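You operate a simulated robot arm through the tools that you are given. There is no shell and no other tool.

Carry out the task below with a simulated robot arm. There is one attempt and no reset: what you move stays moved.

## Task
Leak-test the banana pouch and sort it by the result.
Fine: PASS tray if it holds, REWORK tray if it leaks; lever back at VENT, lid shut.

It is judged by the outcome, as a careful person would: the job done as asked, and still so three seconds after it is handed in. It fails if anything else is knocked over, pushed out of place, dropped, spilled or broken. A push-on lid holds only when it is set on centred and level and pressed home; a screw cap is set on level and turned clockwise until tight.

## Robot
A 7-joint arm with a three-finger gripper, fixed in place. Base frame: the origin is on the floor under the middle of its stand, x ahead of it, y to its left, z up. Lengths are in m, angles in rad, forces in N, time in s.
With the tool pointing down near the work surface it reaches from about 0.1 to 0.86 m from the base axis. Its first joint turns from -2.897 to 2.897 rad. Payload 2.94 kg.
Tool frame: the origin (TCP) lies between the finger pads and is the grasp point; the fingertips stand 0.03 m ahead of it; z points along the fingers, y is the line along which they close. The gripper opens to 0.132 m; its body begins 0.107 m behind the TCP.
Orientation is that of the tool frame in the base frame, as [roll, pitch, yaw] about the fixed x, y, z axes, in that order (R = Rz(yaw) Ry(pitch) Rx(roll)). With the fingers straight down and closing along the base's y, the tool's x points along the base's -x, its y along +y and its z along -z.

## Interface
- The arm moves only by the tool move_arm. Its argument "targets" is a list of rows, each a list of 6 numbers: the shift along the base's x, y, z in units of 400 mm (1.0 is 400 mm), then the turn, a rotation vector about the base's x, y, z in units of 180 degrees (1.0 is 180 degrees). In form: [[dx, dy, dz, ax, ay, az], ...]. A call has 1 to 20 rows; each row is the pose to reach, as a shift and turn from the pose commanded when the call began. "claw" is the opening in per cent of the stroke, from 0 (shut) to 100 (fully open), set as the call begins (left out, the last holds). A call with a number of a shift or a turn outside -1 to 1 is refused whole. Rows are played at 5 a second. More than 0.05 m and 0.15 rad between two rows, or a gripper value outside its range, and nothing of the call is played. Where a pose cannot be reached the arm comes as near as it can. A force on the tool above 40 N (or 10 N above the force at the start of the call, whichever is more), or a blocked arm, ends the call early, and 0.2 s more pass. Each finger travels about 0.0374 m/s and halts on what it meets, pressing with about 24 N; the grip force reading is that of the motor and also rises with nothing between the fingers. The clock runs only during rows and for 0.2 s after the last one: add rows that repeat a pose to give the fingers time. It gives the time, the measured TCP pose, the force on the tool (base axes), the opening and the grip force at its end, in the units of the frame above (readings bear some noise), with the torque about the TCP (base axes, N m) and any sound that the robot's microphone picked up.
- Cameras (640 x 400 px; columns grow to the right, rows downward): "scene" is fixed at [0.0522, 0.5013, 1.4755]; the picture's right is [-0.54, -0.84, 0.00], its down [-0.37, 0.24, -0.90] and it looks along [0.75, -0.49, -0.44] (base axes); focal length 254 px, centre (320, 200). "wrist" rides on the gripper at [0.072, 0.003, -0.144] in the tool frame; the picture's right is [-0.04, 1.00, 0.00], its down [-0.88, -0.04, -0.48] and it looks along [-0.48, -0.02, 0.88] (tool axes); focal length 256 px, centre (320, 200). There is no depth. A picture from a camera that has moved, and an enlarged one, comes with that camera's place and axes in the base frame and with its lens.
- grab_frame(camera): a new picture of that camera. The clock stands still meanwhile.
- slide_trunk(by): moves the trunk up (or, below 0, down) by that many m; the arm rides with it, the base frame stays. It gives what a move gives, with no picture.
- enlarge(camera, box): a new picture of the part [left, top, right, bottom] of that camera's present view, enlarged. The clock stands still meanwhile.
- close_job(): hands the job in; it is judged then, once.

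Places have to be worked out from the pictures, the camera data and where the tool is seen. Open the gripper and draw the arm clear of the work before you hand the job in, unless the task says otherwise.

The tools are called as name(argument=value, ...) on one line, values as JSON. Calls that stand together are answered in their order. move_arm: Moves the arm, as the interface text tells. Its arguments: {"type":"object","properties":{"targets":{"type":"array"},"claw":{"type":"number"}},"required":["targets"]} The other tools are called the same way: slide_trunk (by) moves the trunk up or down; grab_frame (camera) takes a picture; enlarge (camera, box) takes an enlarged picture of a part of a camera's view; close_job () hands the job in.

At the start:

```text
t: 0.0
ee_pos: [0.3773, 0.3249, 1.4036]
orientation: [3.141, 0.001, -3.141]
ft_force: [0.0, 0.2, -0.2]
wrist_torque: [-0.02, -0.01, 0.0]
finger_gap: 0.132
grasp_force: 0.0
trunk travel left (down, up): [-0.45, 0.09]
```

scene: 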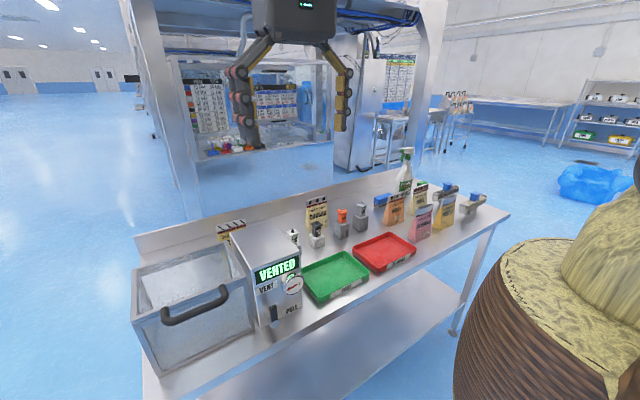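
wrist: 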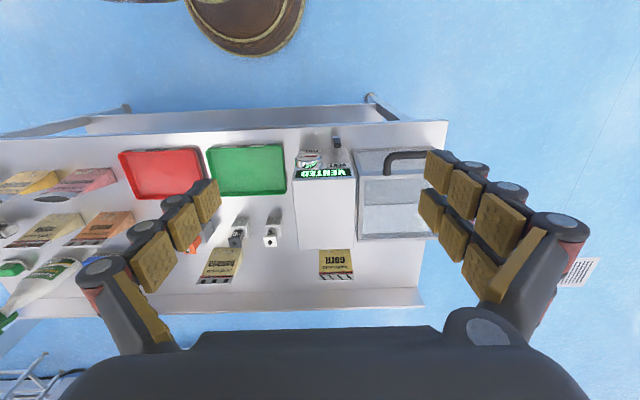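

I'll begin by looking closely at the bench in both cameras to read labels and find the parts.

enlarge(camera="scene", box=[120, 200, 320, 325])

enlarge(camera="scene", box=[290, 140, 510, 278])

enlarge(camera="wrist", box=[200, 90, 460, 310])

enlarge(camera="wrist", box=[0, 120, 220, 320])

```text
3.20 times, centred on (220, 262) of scene
camera zoom: at [0.0522, 0.5013, 1.4755], right [-0.54, -0.84, 0.0], down [-0.37, 0.24, -0.9], along [0.75, -0.49, -0.44], focal length 814 px, centre (640, 0)
```

zoom: 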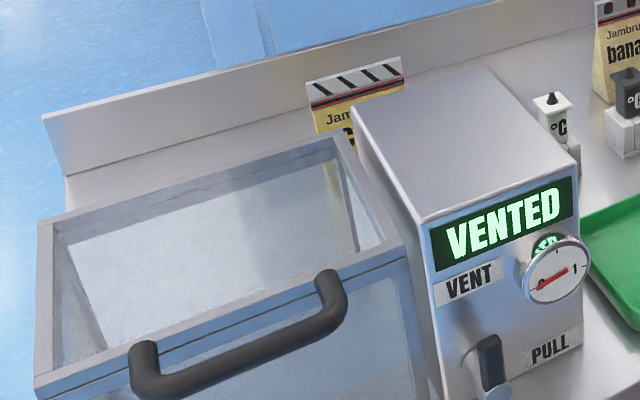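

```text
2.90 times, centred on (400, 209) of scene
camera zoom: at [0.0522, 0.5013, 1.4755], right [-0.54, -0.84, 0.0], down [-0.37, 0.24, -0.9], along [0.75, -0.49, -0.44], focal length 738 px, centre (88, 174)
```

zoom: 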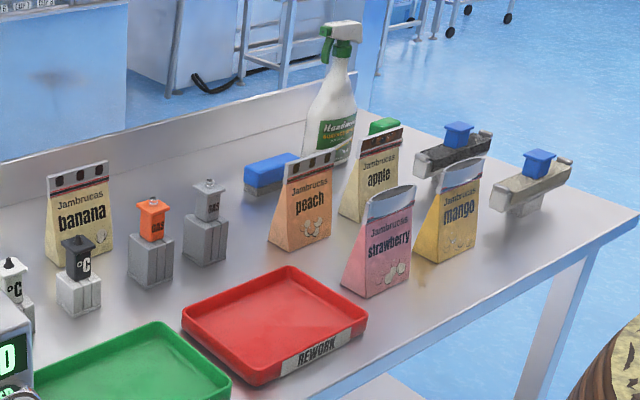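

```text
1.82 times, centred on (330, 200) of wrist
camera zoom: at [0.3052, 0.3271, 1.5479], right [0.04, 1.0, 0.0], down [0.88, -0.04, 0.48], along [0.48, -0.02, -0.88], focal length 465 px, centre (302, 200)
```

zoom: 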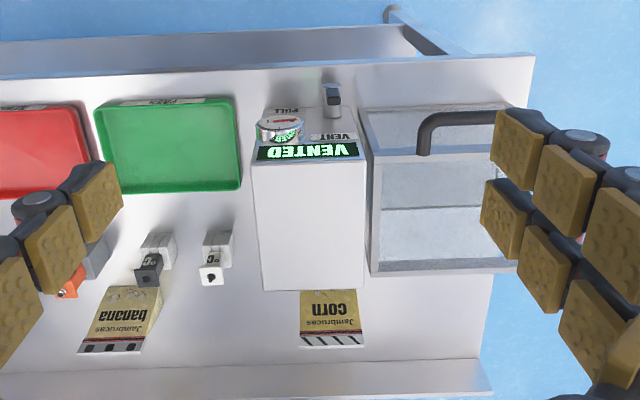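

```text
2.00 times, centred on (110, 220) of wrist
camera zoom: at [0.3052, 0.3271, 1.5479], right [0.04, 1.0, 0.0], down [0.88, -0.04, 0.48], along [0.48, -0.02, -0.88], focal length 512 px, centre (740, 160)
```

zoom: 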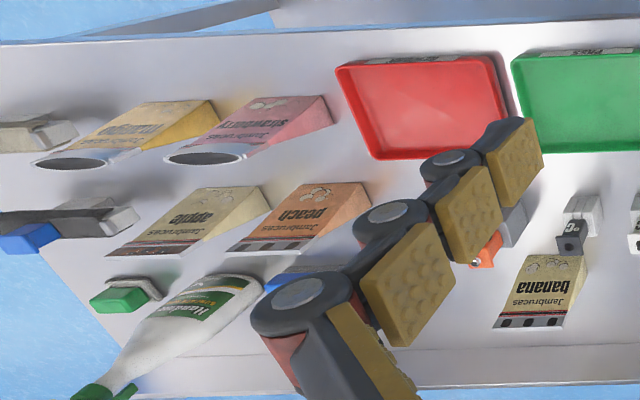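

The tester is a box (top near z≈1.07, table near z≈0.90) with a front panel facing the robot, and a glass-lidded chamber on its +y side. I'll lower the trunk a bit for a closer look.

slide_trunk(by=-0.12)

```text
t: 1.5
ee_pos: [0.3776, 0.3248, 1.2831]
orientation: [3.141, 0.0, 3.142]
ft_force: [0.0, -0.1, 0.7]
wrist_torque: [0.0, 0.0, -0.02]
finger_gap: 0.1322
grasp_force: 0.0
trunk travel left (down, up): [-0.33, 0.21]
```

The trunk is down and the tool is still well above everything. I'll shift the tool back and left to centre the view on the chamber and panel.

move_arm(targets=[[-0.05, 0.075, 0, 0, 0, 0], [-0.1, 0.15, 0, 0, 0, 0], [-0.15, 0.225, 0, 0, 0, 0], [-0.2, 0.3, 0, 0, 0, 0], [-0.2, 0.3, 0, 0, 0, 0]], claw=100)

grab_frame(camera="wrist")

grab_frame(camera="scene")

```text
t: 2.7
ee_pos: [0.2966, 0.4445, 1.2868]
orientation: [-3.141, 0.001, 3.141]
ft_force: [-0.3, 0.1, 0.1]
wrist_torque: [0.03, 0.0, 0.02]
finger_gap: 0.1321
grasp_force: 0.0
trunk travel left (down, up): [-0.33, 0.21]
```

```text
taken
camera wrist: at [0.2254, 0.4471, 1.4312], right [0.04, 1.0, 0.0], down [0.88, -0.04, 0.48], along [0.48, -0.02, -0.88], focal length 256 px, centre (320, 200)
```

wrist: 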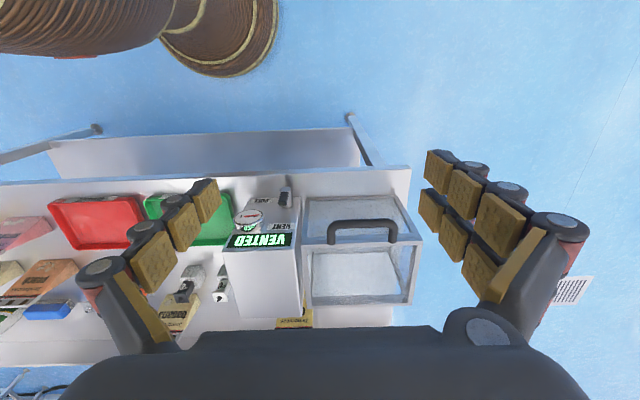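

```text
taken
```

scene: 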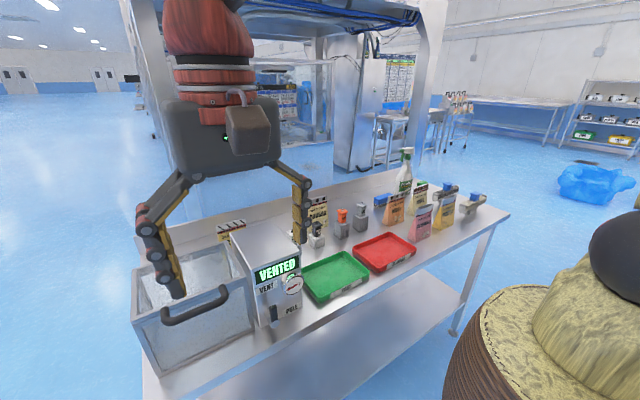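

I'll enlarge the chamber, the panel and the pouches from this nearer viewpoint.

enlarge(camera="wrist", box=[215, 170, 435, 320])

enlarge(camera="scene", box=[240, 245, 320, 330])

enlarge(camera="scene", box=[120, 240, 260, 370])

```text
2.67 times, centred on (325, 245) of wrist
camera zoom: at [0.2254, 0.4471, 1.4312], right [0.04, 1.0, 0.0], down [0.88, -0.04, 0.48], along [0.48, -0.02, -0.88], focal length 683 px, centre (307, 80)
```

zoom: 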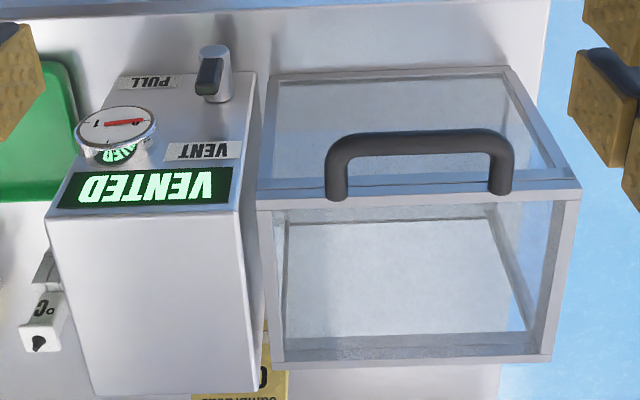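

```text
4.71 times, centred on (280, 288) of scene
camera zoom: at [0.0522, 0.5013, 1.4755], right [-0.54, -0.84, 0.0], down [-0.37, 0.24, -0.9], along [0.75, -0.49, -0.44], focal length 1197 px, centre (508, -212)
```

zoom: 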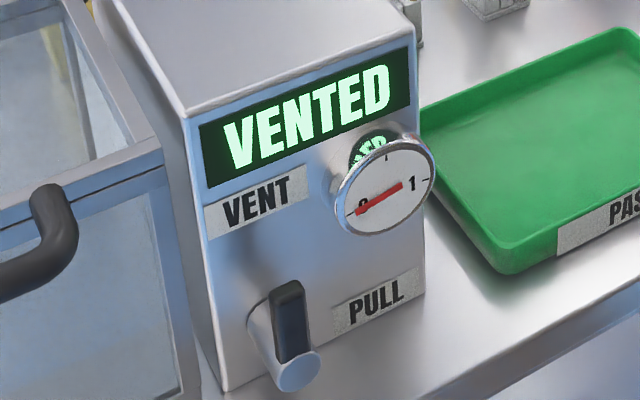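

```text
3.08 times, centred on (190, 305) of scene
camera zoom: at [0.0522, 0.5013, 1.4755], right [-0.54, -0.84, 0.0], down [-0.37, 0.24, -0.9], along [0.75, -0.49, -0.44], focal length 783 px, centre (720, -123)
```

zoom: 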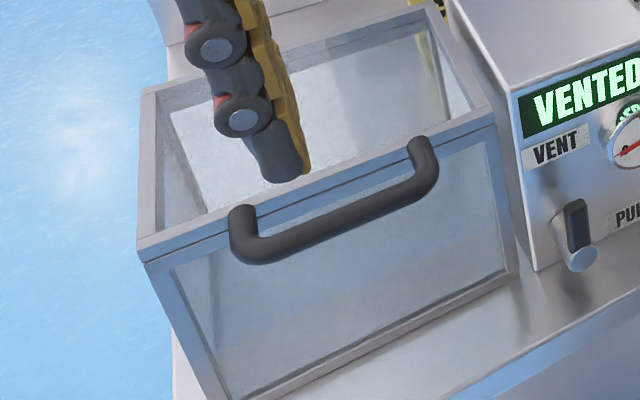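

I judge: lid spans x≈0.514–0.687, y≈0.40–0.62, top z≈1.065, with a U-handle bar near (0.49, 0.51, 1.04); it seems hinged at the back. Next I'll go look at the banana pouch (near x≈0.84, y≈0.0) from above before touching anything.

move_arm(targets=[[0.05, -0.11, 0, 0, 0, 0], [0.1, -0.22, 0, 0, 0, 0], [0.15, -0.33, 0, 0, 0, 0], [0.2, -0.44, 0, 0, 0, 0], [0.25, -0.55, 0, 0, 0, 0], [0.3, -0.66, 0, 0, 0, 0], [0.35, -0.77, 0, 0, 0, 0], [0.42, -0.87, 0, 0, 0, 0], [0.5, -0.95, 0, 0, 0, 0], [0.5, -0.95, 0, 0, 0, 0]])

grab_frame(camera="wrist")

grab_frame(camera="scene")

```text
t: 4.9
ee_pos: [0.4954, 0.0625, 1.2832]
orientation: [-3.141, 0.002, 3.14]
ft_force: [-0.7, -0.2, 0.0]
wrist_torque: [0.0, 0.01, -0.05]
finger_gap: 0.1323
grasp_force: 0.1
trunk travel left (down, up): [-0.33, 0.21]
```

```text
taken
camera wrist: at [0.4235, 0.0659, 1.428], right [0.04, 1.0, 0.0], down [0.88, -0.04, 0.48], along [0.48, -0.02, -0.88], focal length 256 px, centre (320, 200)
```

wrist: 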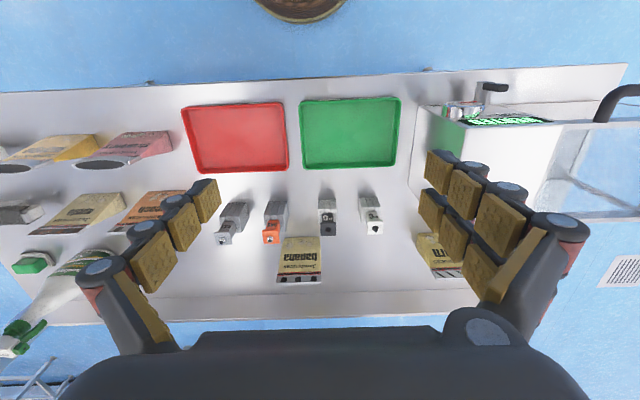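

```text
taken
```

scene: 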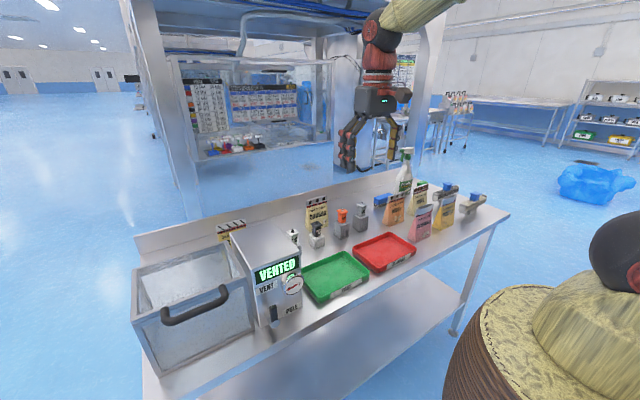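

The banana pouch is visible, with four small plugs in front of it. I'll enlarge it to measure its position and tilt.

enlarge(camera="wrist", box=[210, 175, 400, 300])

enlarge(camera="wrist", box=[170, 85, 420, 185])

enlarge(camera="scene", box=[280, 180, 380, 260])

```text
3.20 times, centred on (305, 238) of wrist
camera zoom: at [0.4235, 0.0659, 1.428], right [0.04, 1.0, 0.0], down [0.88, -0.04, 0.48], along [0.48, -0.02, -0.88], focal length 819 px, centre (368, 80)
```

zoom: 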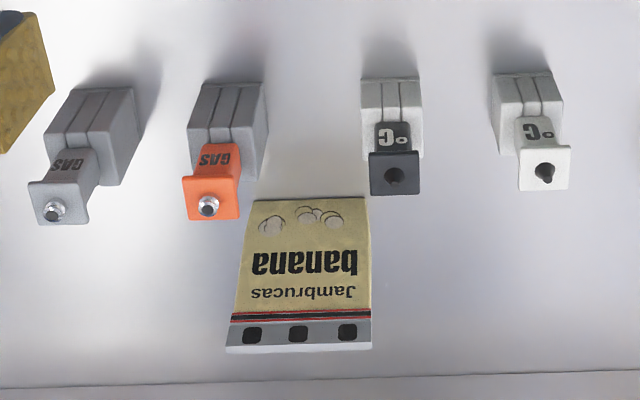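

```text
2.56 times, centred on (295, 135) of wrist
camera zoom: at [0.4235, 0.0659, 1.428], right [0.04, 1.0, 0.0], down [0.88, -0.04, 0.48], along [0.48, -0.02, -0.88], focal length 655 px, centre (384, 366)
```

zoom: 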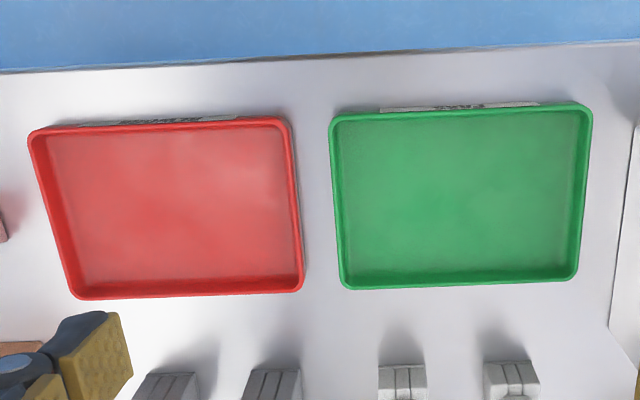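

```text
5.00 times, centred on (330, 220) of scene
camera zoom: at [0.0522, 0.5013, 1.4755], right [-0.54, -0.84, 0.0], down [-0.37, 0.24, -0.9], along [0.75, -0.49, -0.44], focal length 1272 px, centre (270, 100)
```

zoom: 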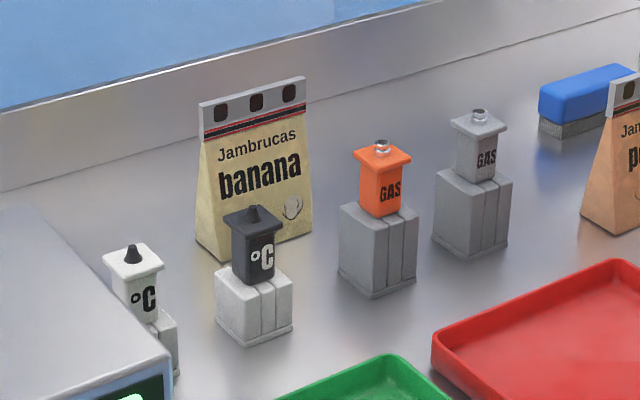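

Pouch: top edge at about (0.846, 0.002, 1.02), ~0.095 wide along y, base from x≈0.824. Trays: PASS centre ≈(0.558, 0.12), REWORK ≈(0.56, −0.103). I'll return toward the chamber and turn the tool's closing line so it can straddle the handle bar.

move_arm(targets=[[-0.07, 0.095, 0, 0, 0, 0], [-0.14, 0.19, 0, 0, 0, 0], [-0.2, 0.29, 0, 0, 0, 0], [-0.26, 0.39, 0, 0, 0, 0], [-0.32, 0.49, 0, 0, 0, 0], [-0.38, 0.59, 0, 0, 0, 0], [-0.44, 0.69, 0, 0, 0, 0], [-0.5, 0.79, 0, 0, 0, 0], [-0.52, 0.88, 0, 0, 0, 0], [-0.52, 0.95, 0, 0, 0, 0], [-0.52, 0.95, 0, 0, 0, 0]])

move_arm(targets=[[0, 0, 0, 0, 0, -0.045], [0, 0, 0, 0, 0, -0.09], [0, 0, 0, 0, 0, -0.135], [0, 0, 0, 0, 0, -0.18], [0, 0, 0, 0, 0, -0.225], [0, 0, 0, 0, 0, -0.27], [0, 0, 0, 0, 0, -0.315], [0, 0, 0, 0, 0, -0.36], [0, 0, 0, 0, 0, -0.405], [0, 0, 0, 0, 0, -0.45], [0, 0, 0, 0, 0, -0.5], [0, 0, 0, 0, 0, -0.5], [0, 0, 0, 0, 0, -0.5]])

grab_frame(camera="scene")

```text
t: 7.3
ee_pos: [0.2915, 0.4464, 1.2843]
orientation: [3.141, 0.0, 3.141]
ft_force: [0.0, 0.1, -0.2]
wrist_torque: [0.01, 0.01, -0.01]
finger_gap: 0.132
grasp_force: 0.0
trunk travel left (down, up): [-0.33, 0.21]
```

```text
refused: row 11 steps farther than a row can; nothing moved
```

```text
taken
```

scene: 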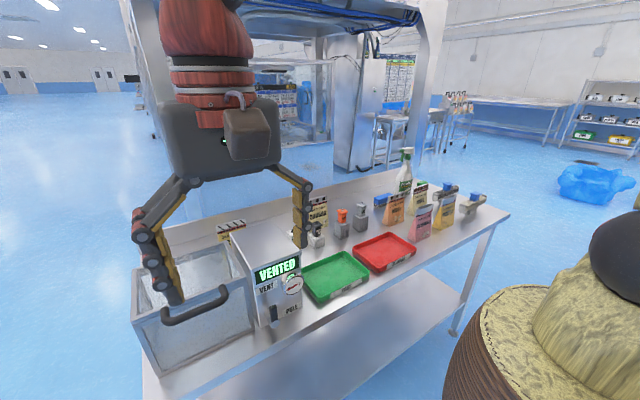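

The last row stepped too far in rotation, so nothing turned. I'll retry with steps of 0.045 (≈8°), turning −90° about z.

move_arm(targets=[[0, 0, 0, 0, 0, -0.045], [0, 0, 0, 0, 0, -0.09], [0, 0, 0, 0, 0, -0.135], [0, 0, 0, 0, 0, -0.18], [0, 0, 0, 0, 0, -0.225], [0, 0, 0, 0, 0, -0.27], [0, 0, 0, 0, 0, -0.315], [0, 0, 0, 0, 0, -0.36], [0, 0, 0, 0, 0, -0.405], [0, 0, 0, 0, 0, -0.45], [0, 0, 0, 0, 0, -0.48], [0, 0, 0, 0, 0, -0.5], [0, 0, 0, 0, 0, -0.5]])

grab_frame(camera="scene")

grab_frame(camera="wrist")

```text
t: 10.1
ee_pos: [0.2894, 0.4432, 1.2845]
orientation: [3.141, 0.0, 1.57]
ft_force: [-0.3, -0.9, -0.3]
wrist_torque: [0.02, 0.02, 0.0]
finger_gap: 0.132
grasp_force: 0.1
trunk travel left (down, up): [-0.33, 0.21]
```

```text
taken
```

scene: 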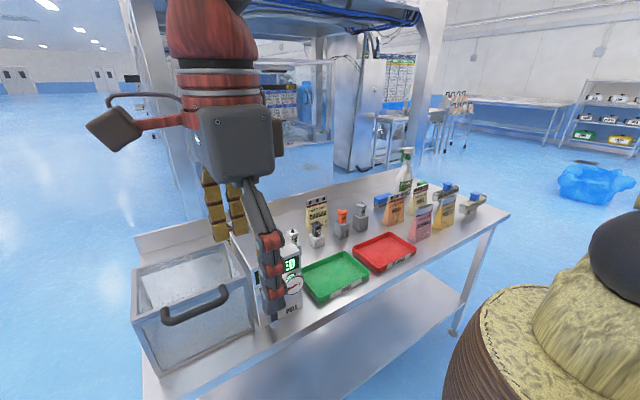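

```text
taken
camera wrist: at [0.2927, 0.5157, 1.4284], right [1.0, -0.04, 0.0], down [-0.04, -0.88, 0.48], along [-0.02, -0.48, -0.88], focal length 256 px, centre (320, 200)
```

wrist: 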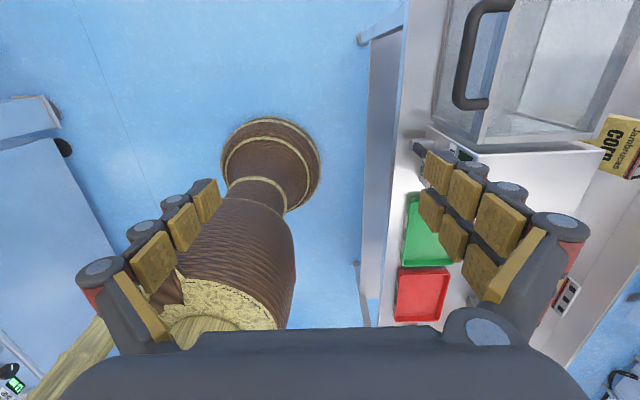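

The −90° turn works (closing line now along x). Now I'll pitch the tool forward by about 65° and centre it on the handle's y, staying high and in front.

move_arm(targets=[[0, 0.02, 0, 0, -0.045, 0], [0, 0.04, 0, 0, -0.09, 0], [0, 0.06, 0, 0, -0.135, 0], [0, 0.08, 0, 0, -0.18, 0], [0, 0.1, 0, 0, -0.225, 0], [0, 0.12, 0, 0, -0.27, 0], [0, 0.15, 0, 0, -0.315, 0], [0, 0.17, 0, 0, -0.36, 0], [0, 0.17, 0, 0, -0.36, 0]])

grab_frame(camera="scene")

grab_frame(camera="wrist")

```text
t: 12.1
ee_pos: [0.3441, 0.5884, 1.3978]
orientation: [2.044, 0.048, 1.566]
ft_force: [0.7, -1.0, 0.0]
wrist_torque: [0.0, 0.06, 0.04]
finger_gap: 0.132
grasp_force: 0.0
out of reach, approached as far as the arm can: row 3, 5, 6, 7, 8, 9
trunk travel left (down, up): [-0.33, 0.21]
```

```text
taken
```

scene: 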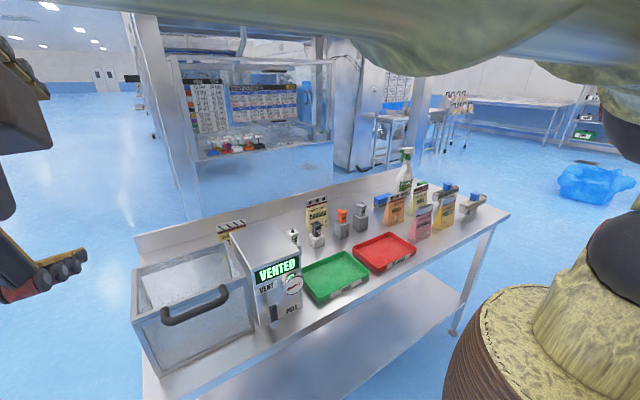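

```text
taken
camera wrist: at [0.2184, 0.664, 1.4638], right [0.45, 0.0, 0.89], down [-0.44, -0.87, 0.22], along [0.77, -0.5, -0.4], focal length 256 px, centre (320, 200)
```

wrist: 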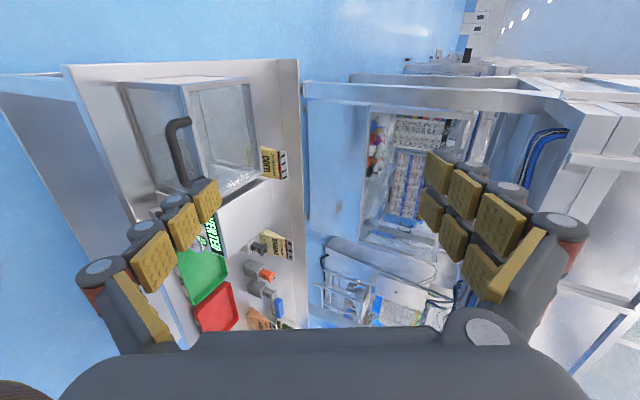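

The forward pitch at that close-in place is beyond the arm's joints. I'll undo the pitch and try again further out and with the tool pointing more radially.

move_arm(targets=[[0, 0, 0, 0, 0.045, 0], [0, 0, 0, 0, 0.09, 0], [0, 0, 0, 0, 0.135, 0], [0, 0, 0, 0, 0.18, 0], [0, 0, 0, 0, 0.225, 0], [0, 0, 0, 0, 0.27, 0], [0, 0, 0, 0, 0.315, 0], [0, 0, 0, 0, 0.36, 0], [0, 0, 0, 0, 0.36, 0]])

grab_frame(camera="scene")

```text
t: 14.1
ee_pos: [0.3428, 0.5895, 1.3975]
orientation: [-3.103, 0.02, 1.613]
ft_force: [0.2, 0.3, 0.1]
wrist_torque: [0.03, -0.02, -0.01]
finger_gap: 0.1319
grasp_force: 0.0
trunk travel left (down, up): [-0.33, 0.21]
```

```text
taken
```

scene: 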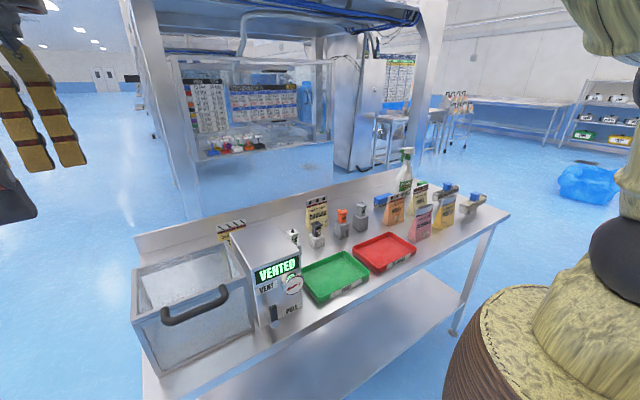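

The hand is upright again at (0.343, 0.590, 1.398). I'll move to a spot more in front of the handle and yaw the tool by +38° so that its forward direction is radial.

move_arm(targets=[[0.028, -0.07, -0.05, 0, 0, 0.042], [0.057, -0.14, -0.1, 0, 0, 0.084], [0.085, -0.21, -0.15, 0, 0, 0.126], [0.114, -0.28, -0.2, 0, 0, 0.168], [0.142, -0.35, -0.244, 0, 0, 0.209], [0.142, -0.35, -0.244, 0, 0, 0.209]])

grab_frame(camera="scene")

```text
t: 15.5
ee_pos: [0.3969, 0.447, 1.3]
orientation: [-3.107, 0.021, 2.271]
ft_force: [-0.4, 0.7, 0.4]
wrist_torque: [0.01, -0.02, 0.01]
finger_gap: 0.1321
grasp_force: 0.0
trunk travel left (down, up): [-0.33, 0.21]
```

```text
taken
```

scene: 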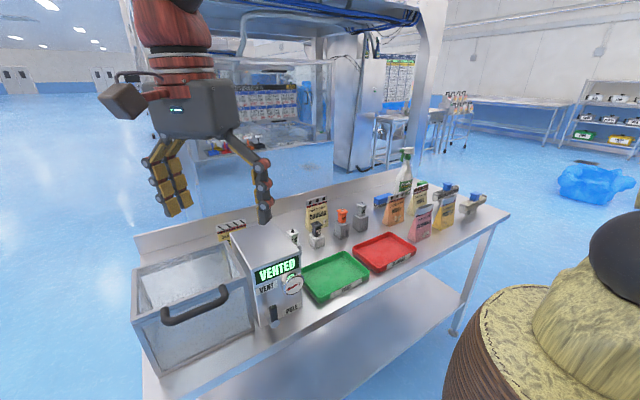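

Now I'll pitch about the horizontal axis perpendicular to the radial direction, up to 65°, holding the TCP in place.

move_arm(targets=[[0, 0, 0, 0.029, -0.0345, 0], [0, 0, 0, 0.058, -0.069, 0], [0, 0, 0, 0.087, -0.1035, 0], [0, 0, 0, 0.116, -0.138, 0], [0, 0, 0, 0.145, -0.1725, 0], [0, 0, 0, 0.174, -0.207, 0], [0, 0, 0, 0.203, -0.2415, 0], [0, 0, 0, 0.232, -0.276, 0], [0, 0, 0, 0.232, -0.276, 0]])

grab_frame(camera="scene")

grab_frame(camera="wrist")

```text
t: 17.5
ee_pos: [0.4011, 0.4505, 1.2983]
orientation: [2.043, 0.009, 2.25]
ft_force: [0.2, 0.4, -1.4]
wrist_torque: [-0.05, -0.02, -0.04]
finger_gap: 0.1319
grasp_force: 0.0
trunk travel left (down, up): [-0.33, 0.21]
```

```text
taken
```

scene: 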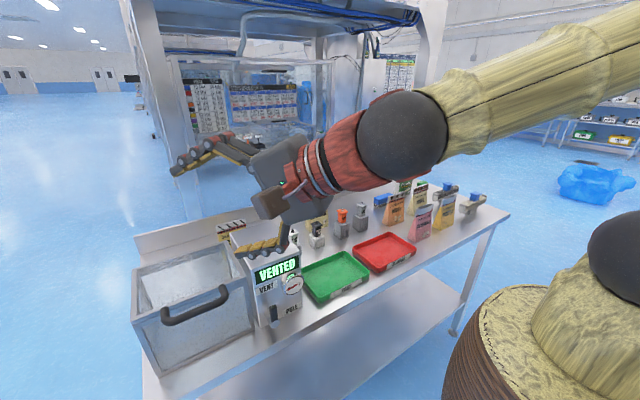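

```text
taken
camera wrist: at [0.2576, 0.4281, 1.3668], right [0.38, 0.26, 0.89], down [0.21, -0.96, 0.19], along [0.9, 0.11, -0.42], focal length 256 px, centre (320, 200)
```

wrist: 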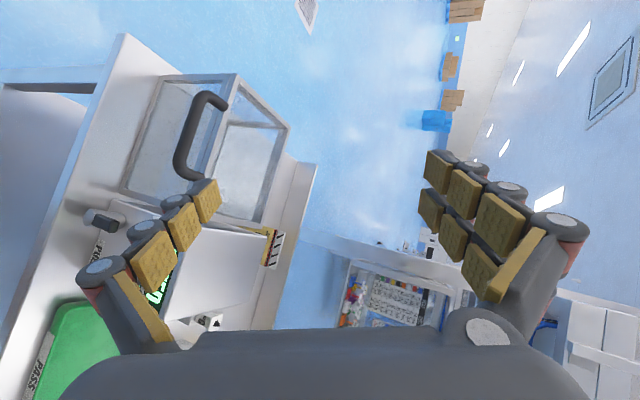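

Radial pitching works (tool now pointing forward, ~27° below horizontal, azimuth ≈39°). I'll zoom in on the fingers to gauge their thickness before going near the handle.

enlarge(camera="scene", box=[160, 110, 320, 270])

enlarge(camera="wrist", box=[60, 60, 320, 340])

```text
2.50 times, centred on (240, 190) of scene
camera zoom: at [0.0522, 0.5013, 1.4755], right [-0.54, -0.84, 0.0], down [-0.37, 0.24, -0.9], along [0.75, -0.49, -0.44], focal length 636 px, centre (520, 225)
```

zoom: 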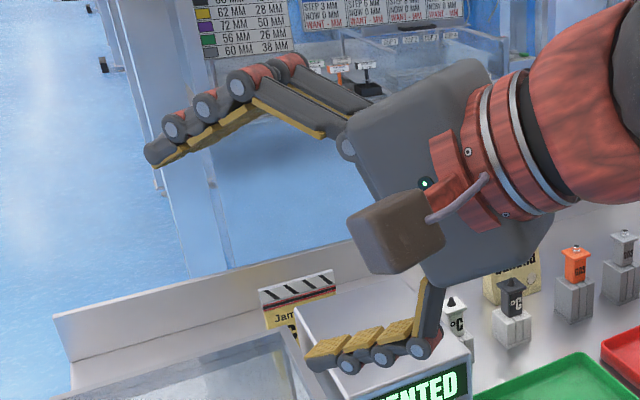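

```text
1.43 times, centred on (190, 200) of wrist
camera zoom: at [0.2576, 0.4281, 1.3668], right [0.38, 0.26, 0.89], down [0.21, -0.96, 0.19], along [0.9, 0.11, -0.42], focal length 366 px, centre (506, 200)
```

zoom: 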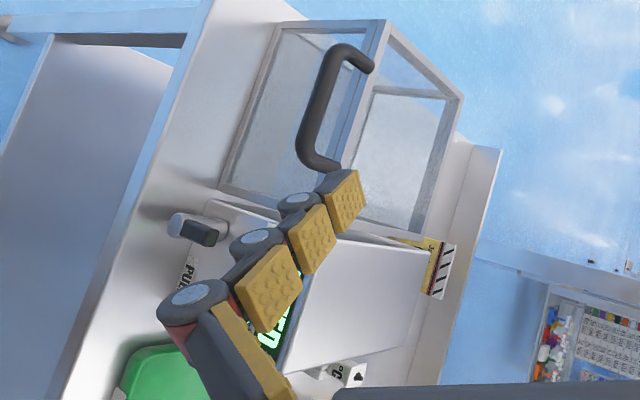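

Fingers are ~0.016–0.02 m thick, parallel, single finger below, two above. I'll set the opening to ~0.07 m and drop to a standoff in front of the handle.

move_arm(targets=[[0.007, 0, -0.1, 0, 0, 0], [0.014, 0, -0.2, 0, 0, 0], [0.021, 0, -0.3, 0, 0, 0], [0.028, 0, -0.4, 0, 0, 0], [0.035, 0, -0.4575, 0, 0, 0], [0.035, 0, -0.4575, 0, 0, 0]], claw=53)

grab_frame(camera="wrist")

grab_frame(camera="scene")

```text
t: 18.9
ee_pos: [0.4359, 0.4378, 1.2235]
orientation: [2.134, 0.01, 2.269]
ft_force: [0.0, -0.5, 0.6]
wrist_torque: [0.03, 0.02, 0.0]
finger_gap: 0.0699
grasp_force: 0.0
out of reach, approached as far as the arm can: row 1, 2, 3, 4, 5, 6
trunk travel left (down, up): [-0.33, 0.21]
```

```text
taken
camera wrist: at [0.2975, 0.4169, 1.303], right [0.43, 0.32, 0.85], down [0.24, -0.94, 0.23], along [0.87, 0.1, -0.48], focal length 256 px, centre (320, 200)
```

wrist: 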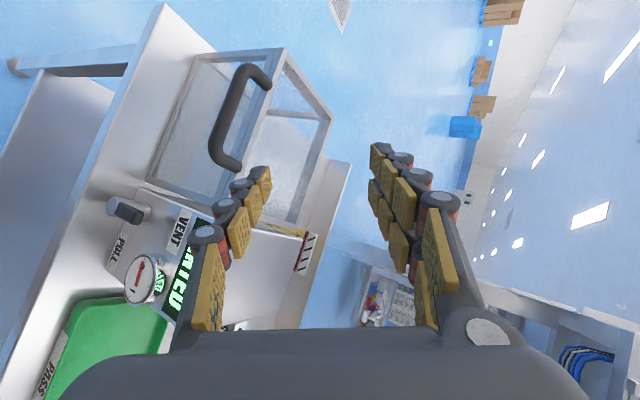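

```text
taken
```

scene: 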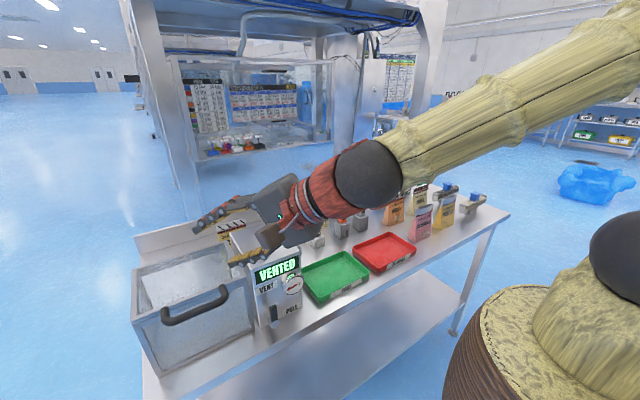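

The arm's wrist limit stops it that low at this trunk height. I'll go back up to the good posture and lower the trunk instead, so the arm keeps its shape.

move_arm(targets=[[-0.03, 0.01, 0.06, 0, 0, 0], [-0.06, 0.02, 0.12, 0.009, -0.011, 0], [-0.0875, 0.031, 0.186, 0.0176, -0.0218, -0.005], [-0.0875, 0.031, 0.186, 0.0176, -0.0218, -0.005]])

slide_trunk(by=-0.16)

grab_frame(camera="wrist")

grab_frame(camera="scene")

```text
t: 19.9
ee_pos: [0.4021, 0.4505, 1.2977]
orientation: [2.044, 0.009, 2.252]
ft_force: [0.0, -0.7, 0.4]
wrist_torque: [0.04, 0.02, 0.03]
finger_gap: 0.0698
grasp_force: 0.2
trunk travel left (down, up): [-0.33, 0.21]
```

```text
t: 21.7
ee_pos: [0.4021, 0.4511, 1.1374]
orientation: [2.044, 0.011, 2.251]
ft_force: [0.4, 0.4, -0.3]
wrist_torque: [0.0, 0.02, -0.02]
finger_gap: 0.0698
grasp_force: 0.0
trunk travel left (down, up): [-0.17, 0.37]
```

```text
taken
camera wrist: at [0.2583, 0.428, 1.2066], right [0.37, 0.26, 0.89], down [0.21, -0.96, 0.19], along [0.9, 0.11, -0.41], focal length 256 px, centre (320, 200)
```

wrist: 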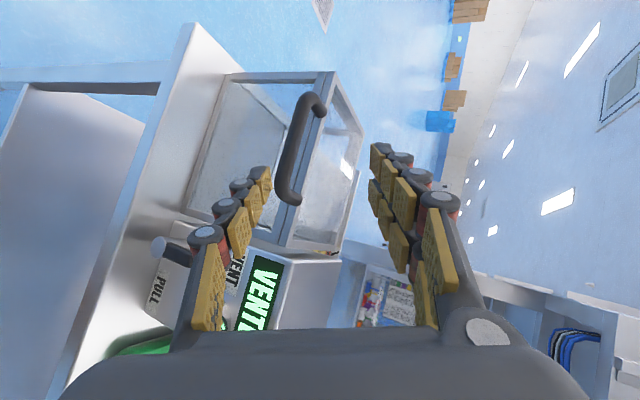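

```text
taken
```

scene: 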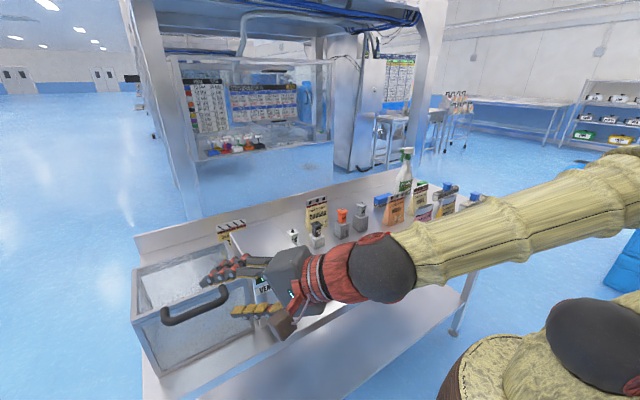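

The handle is now well in view between the fingers. I'll enlarge both views to refine the bar's position before sliding a finger under it.

enlarge(camera="wrist", box=[180, 60, 400, 260])

enlarge(camera="scene", box=[120, 220, 320, 380])

```text
2.00 times, centred on (290, 160) of wrist
camera zoom: at [0.2583, 0.428, 1.2066], right [0.37, 0.26, 0.89], down [0.21, -0.96, 0.19], along [0.9, 0.11, -0.41], focal length 512 px, centre (380, 280)
```

zoom: 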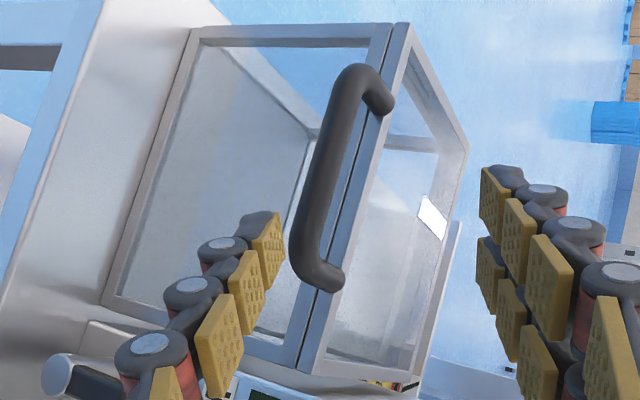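

```text
2.50 times, centred on (220, 300) of scene
camera zoom: at [0.0522, 0.5013, 1.4755], right [-0.54, -0.84, 0.0], down [-0.37, 0.24, -0.9], along [0.75, -0.49, -0.44], focal length 636 px, centre (570, -50)
```

zoom: 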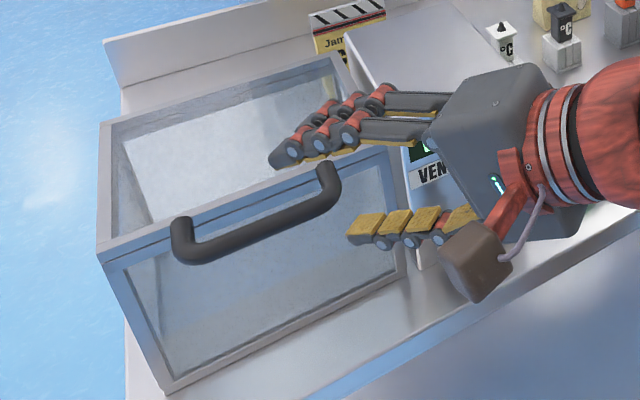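

Combining views, the bar is at about (0.478, 0.508, 1.056), level with the lid, and the fingertip projects exactly where computed. I'll slide the lower finger toward and under the bar, stopping slightly short to check.

move_arm(targets=[[0.021, 0.009, -0.036, 0, 0, 0], [0.07, 0.049, -0.068, 0, 0, 0], [0.12, 0.09, -0.1, 0, 0, 0], [0.145, 0.11, -0.116, 0, 0, 0], [0.145, 0.11, -0.116, 0, 0, 0]])

enlarge(camera="scene", box=[120, 220, 320, 380])

enlarge(camera="wrist", box=[180, 60, 400, 260])

```text
t: 22.9
ee_pos: [0.4622, 0.4955, 1.1077]
orientation: [2.06, 0.013, 2.258]
ft_force: [-27.5, -6.4, 0.6]
wrist_torque: [-0.36, 1.25, -0.24]
finger_gap: 0.0848
grasp_force: 9.6
out of reach, approached as far as the arm can: row 2, 3, 4, 5
trunk travel left (down, up): [-0.17, 0.37]
```

```text
2.50 times, centred on (220, 300) of scene
camera zoom: at [0.0522, 0.5013, 1.4755], right [-0.54, -0.84, 0.0], down [-0.37, 0.24, -0.9], along [0.75, -0.49, -0.44], focal length 636 px, centre (570, -50)
```

zoom: 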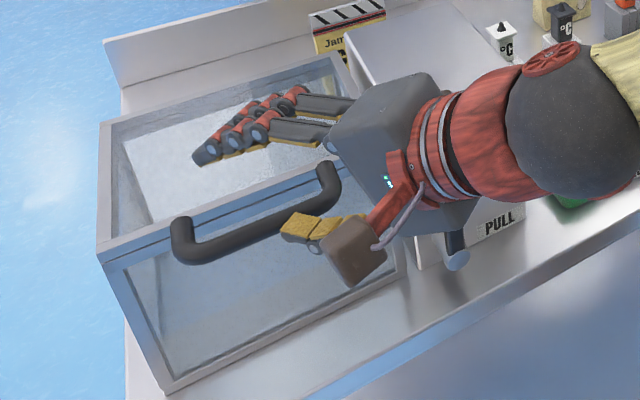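

```text
2.00 times, centred on (290, 160) of wrist
camera zoom: at [0.3197, 0.4715, 1.1784], right [0.39, 0.27, 0.88], down [0.22, -0.95, 0.2], along [0.9, 0.11, -0.43], focal length 512 px, centre (380, 280)
```

zoom: 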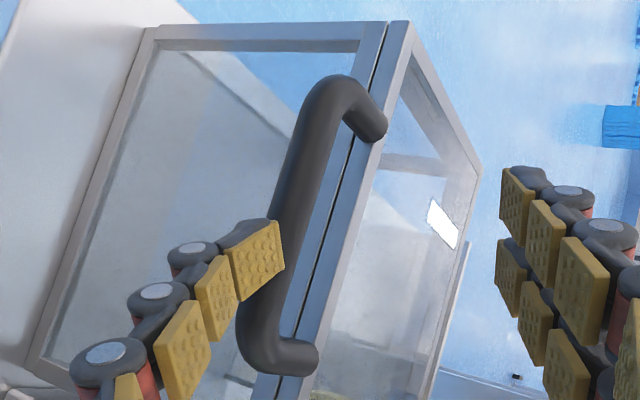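

The fingertip met the bar (27 N) because the arm couldn't get low enough there; I'll back straight off, then lower the trunk more for reach.

move_arm(targets=[[-0.05, -0.04, 0.032, 0, 0, 0], [-0.13, -0.1, 0.08, 0, 0, 0], [-0.13, -0.1, 0.08, 0, 0, 0]], claw=53)

slide_trunk(by=-0.08)

grab_frame(camera="scene")

enlarge(camera="wrist", box=[180, 60, 400, 260])

```text
t: 23.7
ee_pos: [0.414, 0.4514, 1.1427]
orientation: [2.043, 0.01, 2.25]
ft_force: [-0.3, 0.4, 0.2]
wrist_torque: [-0.01, 0.02, 0.0]
finger_gap: 0.0701
grasp_force: 0.1
trunk travel left (down, up): [-0.17, 0.37]
```

```text
t: 24.9
ee_pos: [0.4138, 0.4513, 1.0641]
orientation: [2.045, 0.012, 2.251]
ft_force: [0.4, 0.5, 0.2]
wrist_torque: [0.01, 0.03, -0.02]
finger_gap: 0.07
grasp_force: 0.0
trunk travel left (down, up): [-0.09, 0.45]
```

```text
taken
```

scene: 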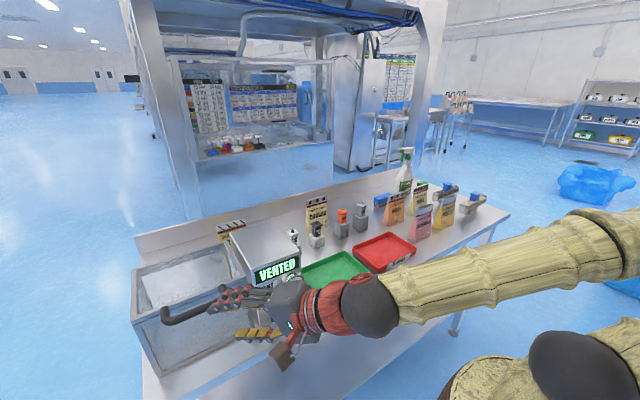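

```text
2.00 times, centred on (290, 160) of wrist
camera zoom: at [0.2698, 0.4282, 1.1314], right [0.37, 0.26, 0.89], down [0.21, -0.96, 0.19], along [0.9, 0.11, -0.41], focal length 512 px, centre (380, 280)
```

zoom: 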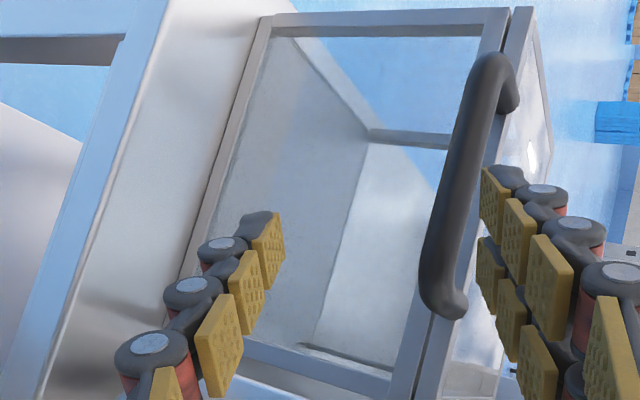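

Backed off cleanly with nothing displaced. With the lower trunk the arm has room; I'll raise the tool so the lower finger runs ~7 mm under the bar, then slide in along the tool direction.

move_arm(targets=[[0.015, 0.017, 0.06, 0, 0, 0], [0.029, 0.034, 0.113, 0, 0, 0], [0.029, 0.034, 0.113, 0, 0, 0]])

enlarge(camera="scene", box=[120, 220, 320, 380])

enlarge(camera="wrist", box=[180, 60, 400, 260])

```text
t: 25.7
ee_pos: [0.4257, 0.4646, 1.1054]
orientation: [2.044, 0.01, 2.251]
ft_force: [-0.1, 0.3, 0.5]
wrist_torque: [-0.01, 0.01, 0.01]
finger_gap: 0.0701
grasp_force: 0.1
trunk travel left (down, up): [-0.09, 0.45]
```

```text
2.50 times, centred on (220, 300) of scene
camera zoom: at [0.0522, 0.5013, 1.4755], right [-0.54, -0.84, 0.0], down [-0.37, 0.24, -0.9], along [0.75, -0.49, -0.44], focal length 636 px, centre (570, -50)
```

zoom: 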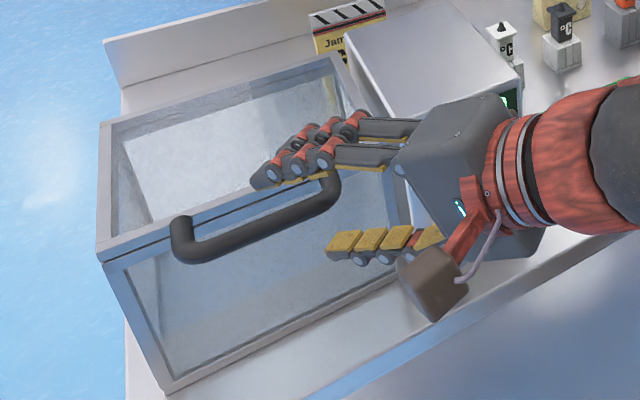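

```text
2.00 times, centred on (290, 160) of wrist
camera zoom: at [0.2821, 0.4421, 1.1745], right [0.38, 0.26, 0.89], down [0.21, -0.96, 0.19], along [0.9, 0.11, -0.41], focal length 512 px, centre (380, 280)
```

zoom: 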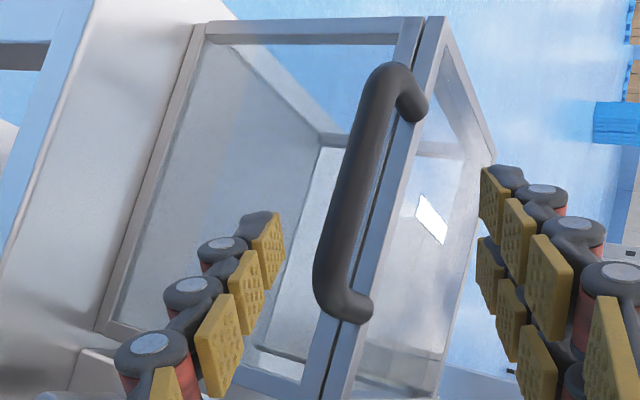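

In the tool frame the bar sits at n≈−0.01 (so about z≈1.063), i.e. comfortably above the lower pad. I'll shift slightly and slide in ~0.058 m so the lower fingertip passes under the bar.

move_arm(targets=[[0.011, 0.009, 0.0275, 0, 0, 0], [0.045, 0.036, 0.005, 0, 0, 0], [0.08, 0.064, -0.018, 0, 0, 0], [0.1125, 0.091, -0.039, 0, 0, 0], [0.1125, 0.091, -0.039, 0, 0, 0]])

enlarge(camera="scene", box=[120, 220, 320, 380])

enlarge(camera="wrist", box=[180, 60, 400, 260])

```text
t: 26.9
ee_pos: [0.4708, 0.5014, 1.0902]
orientation: [2.043, 0.01, 2.252]
ft_force: [-0.2, -0.5, -0.3]
wrist_torque: [-0.04, 0.02, -0.01]
finger_gap: 0.07
grasp_force: 0.0
trunk travel left (down, up): [-0.09, 0.45]
```

```text
2.50 times, centred on (220, 300) of scene
camera zoom: at [0.0522, 0.5013, 1.4755], right [-0.54, -0.84, 0.0], down [-0.37, 0.24, -0.9], along [0.75, -0.49, -0.44], focal length 636 px, centre (570, -50)
```

zoom: 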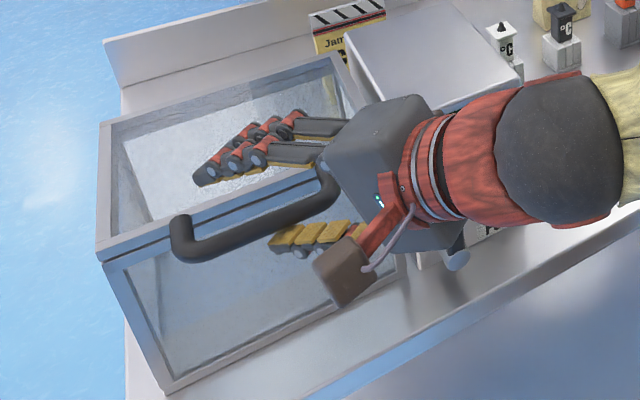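

```text
2.00 times, centred on (290, 160) of wrist
camera zoom: at [0.3264, 0.4775, 1.1592], right [0.38, 0.26, 0.89], down [0.21, -0.96, 0.19], along [0.9, 0.11, -0.41], focal length 512 px, centre (380, 280)
```

zoom: 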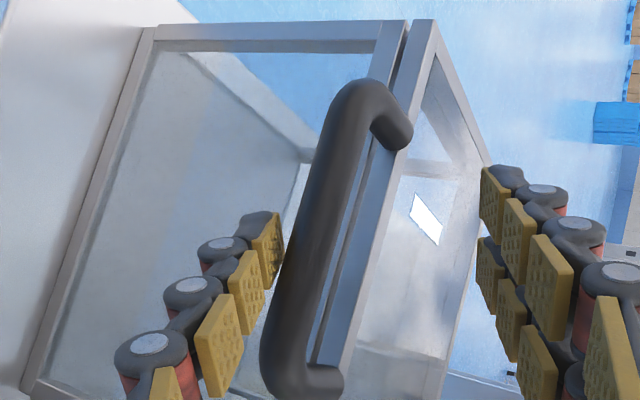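

The finger is under the bar without contact. I'll push in another 1 cm and lift gently along the hinge arc to about 15°, watching the force.

move_arm(targets=[[0.017, 0.014, -0.011, 0, 0, 0], [0.0205, 0.019, 0.001, 0, 0, 0], [0.022, 0.019, 0.024, 0, 0, 0], [0.023, 0.019, 0.0475, 0, 0, 0], [0.026, 0.019, 0.07, 0, 0, 0], [0.03, 0.019, 0.093, 0, 0, 0], [0.035, 0.019, 0.116, 0, 0, 0], [0.0405, 0.019, 0.138, 0, 0, 0], [0.0405, 0.019, 0.138, 0, 0, 0]])

grab_frame(camera="scene")

grab_frame(camera="wrist")

```text
t: 28.9
ee_pos: [0.4873, 0.5108, 1.1462]
orientation: [2.044, 0.011, 2.252]
ft_force: [-1.5, -1.2, -2.6]
wrist_torque: [-0.01, 0.02, -0.02]
finger_gap: 0.0718
grasp_force: 1.9
trunk travel left (down, up): [-0.09, 0.45]
```

```text
taken
```

scene: 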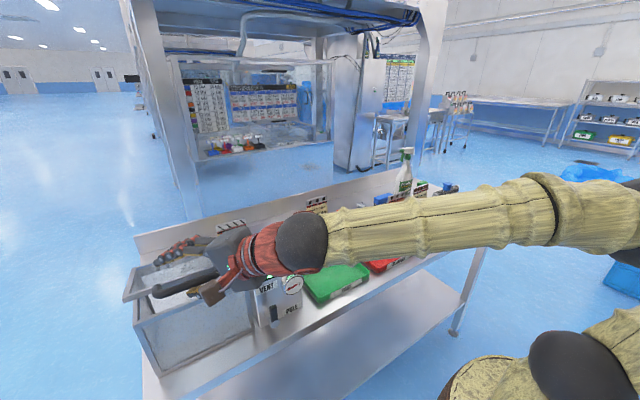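

```text
taken
camera wrist: at [0.3438, 0.4872, 1.2153], right [0.37, 0.26, 0.89], down [0.21, -0.96, 0.19], along [0.9, 0.11, -0.41], focal length 256 px, centre (320, 200)
```

wrist: 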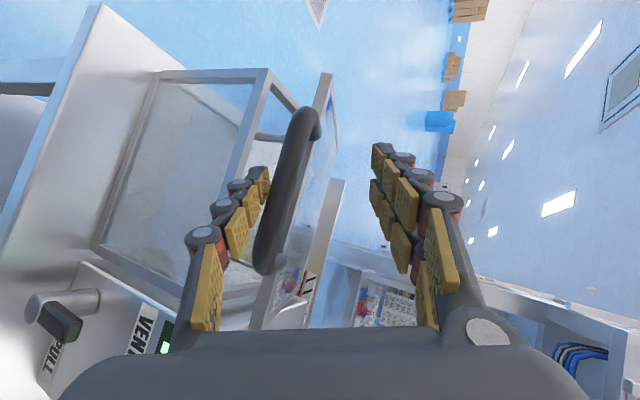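

The lid lifts on its rear hinge with only ~3 N. I'll continue along the arc to about 45°.

move_arm(targets=[[0.0145, 0, 0.044, 0, 0, 0], [0.033, 0, 0.086, 0, 0, 0], [0.055, 0, 0.127, 0, 0, 0], [0.08, 0, 0.166, 0, 0, 0], [0.109, 0, 0.202, 0, 0, 0], [0.1405, 0, 0.2355, 0, 0, 0], [0.1405, 0, 0.2355, 0, 0, 0]])

grab_frame(camera="scene")

grab_frame(camera="wrist")

```text
t: 30.5
ee_pos: [0.5451, 0.5095, 1.2422]
orientation: [2.045, 0.011, 2.25]
ft_force: [-1.4, -0.2, -2.1]
wrist_torque: [0.04, 0.05, -0.02]
finger_gap: 0.0714
grasp_force: 1.6
trunk travel left (down, up): [-0.09, 0.45]
```

```text
taken
```

scene: 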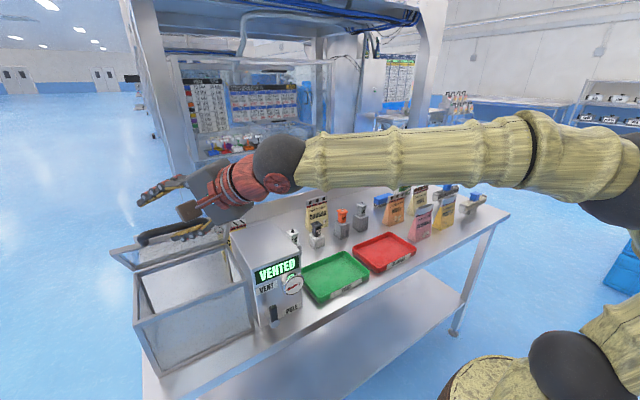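

```text
taken
camera wrist: at [0.4008, 0.4867, 1.3105], right [0.37, 0.26, 0.89], down [0.21, -0.96, 0.19], along [0.9, 0.11, -0.41], focal length 256 px, centre (320, 200)
```

wrist: 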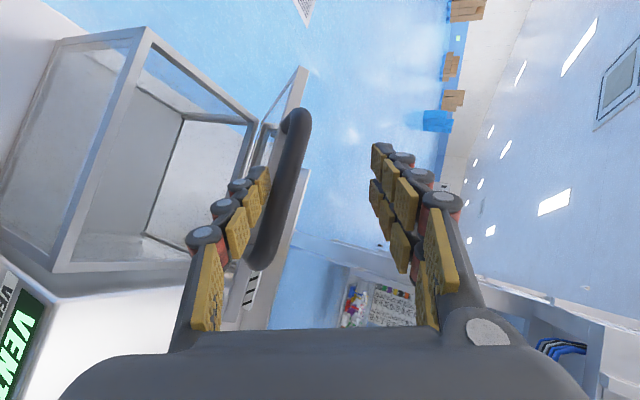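

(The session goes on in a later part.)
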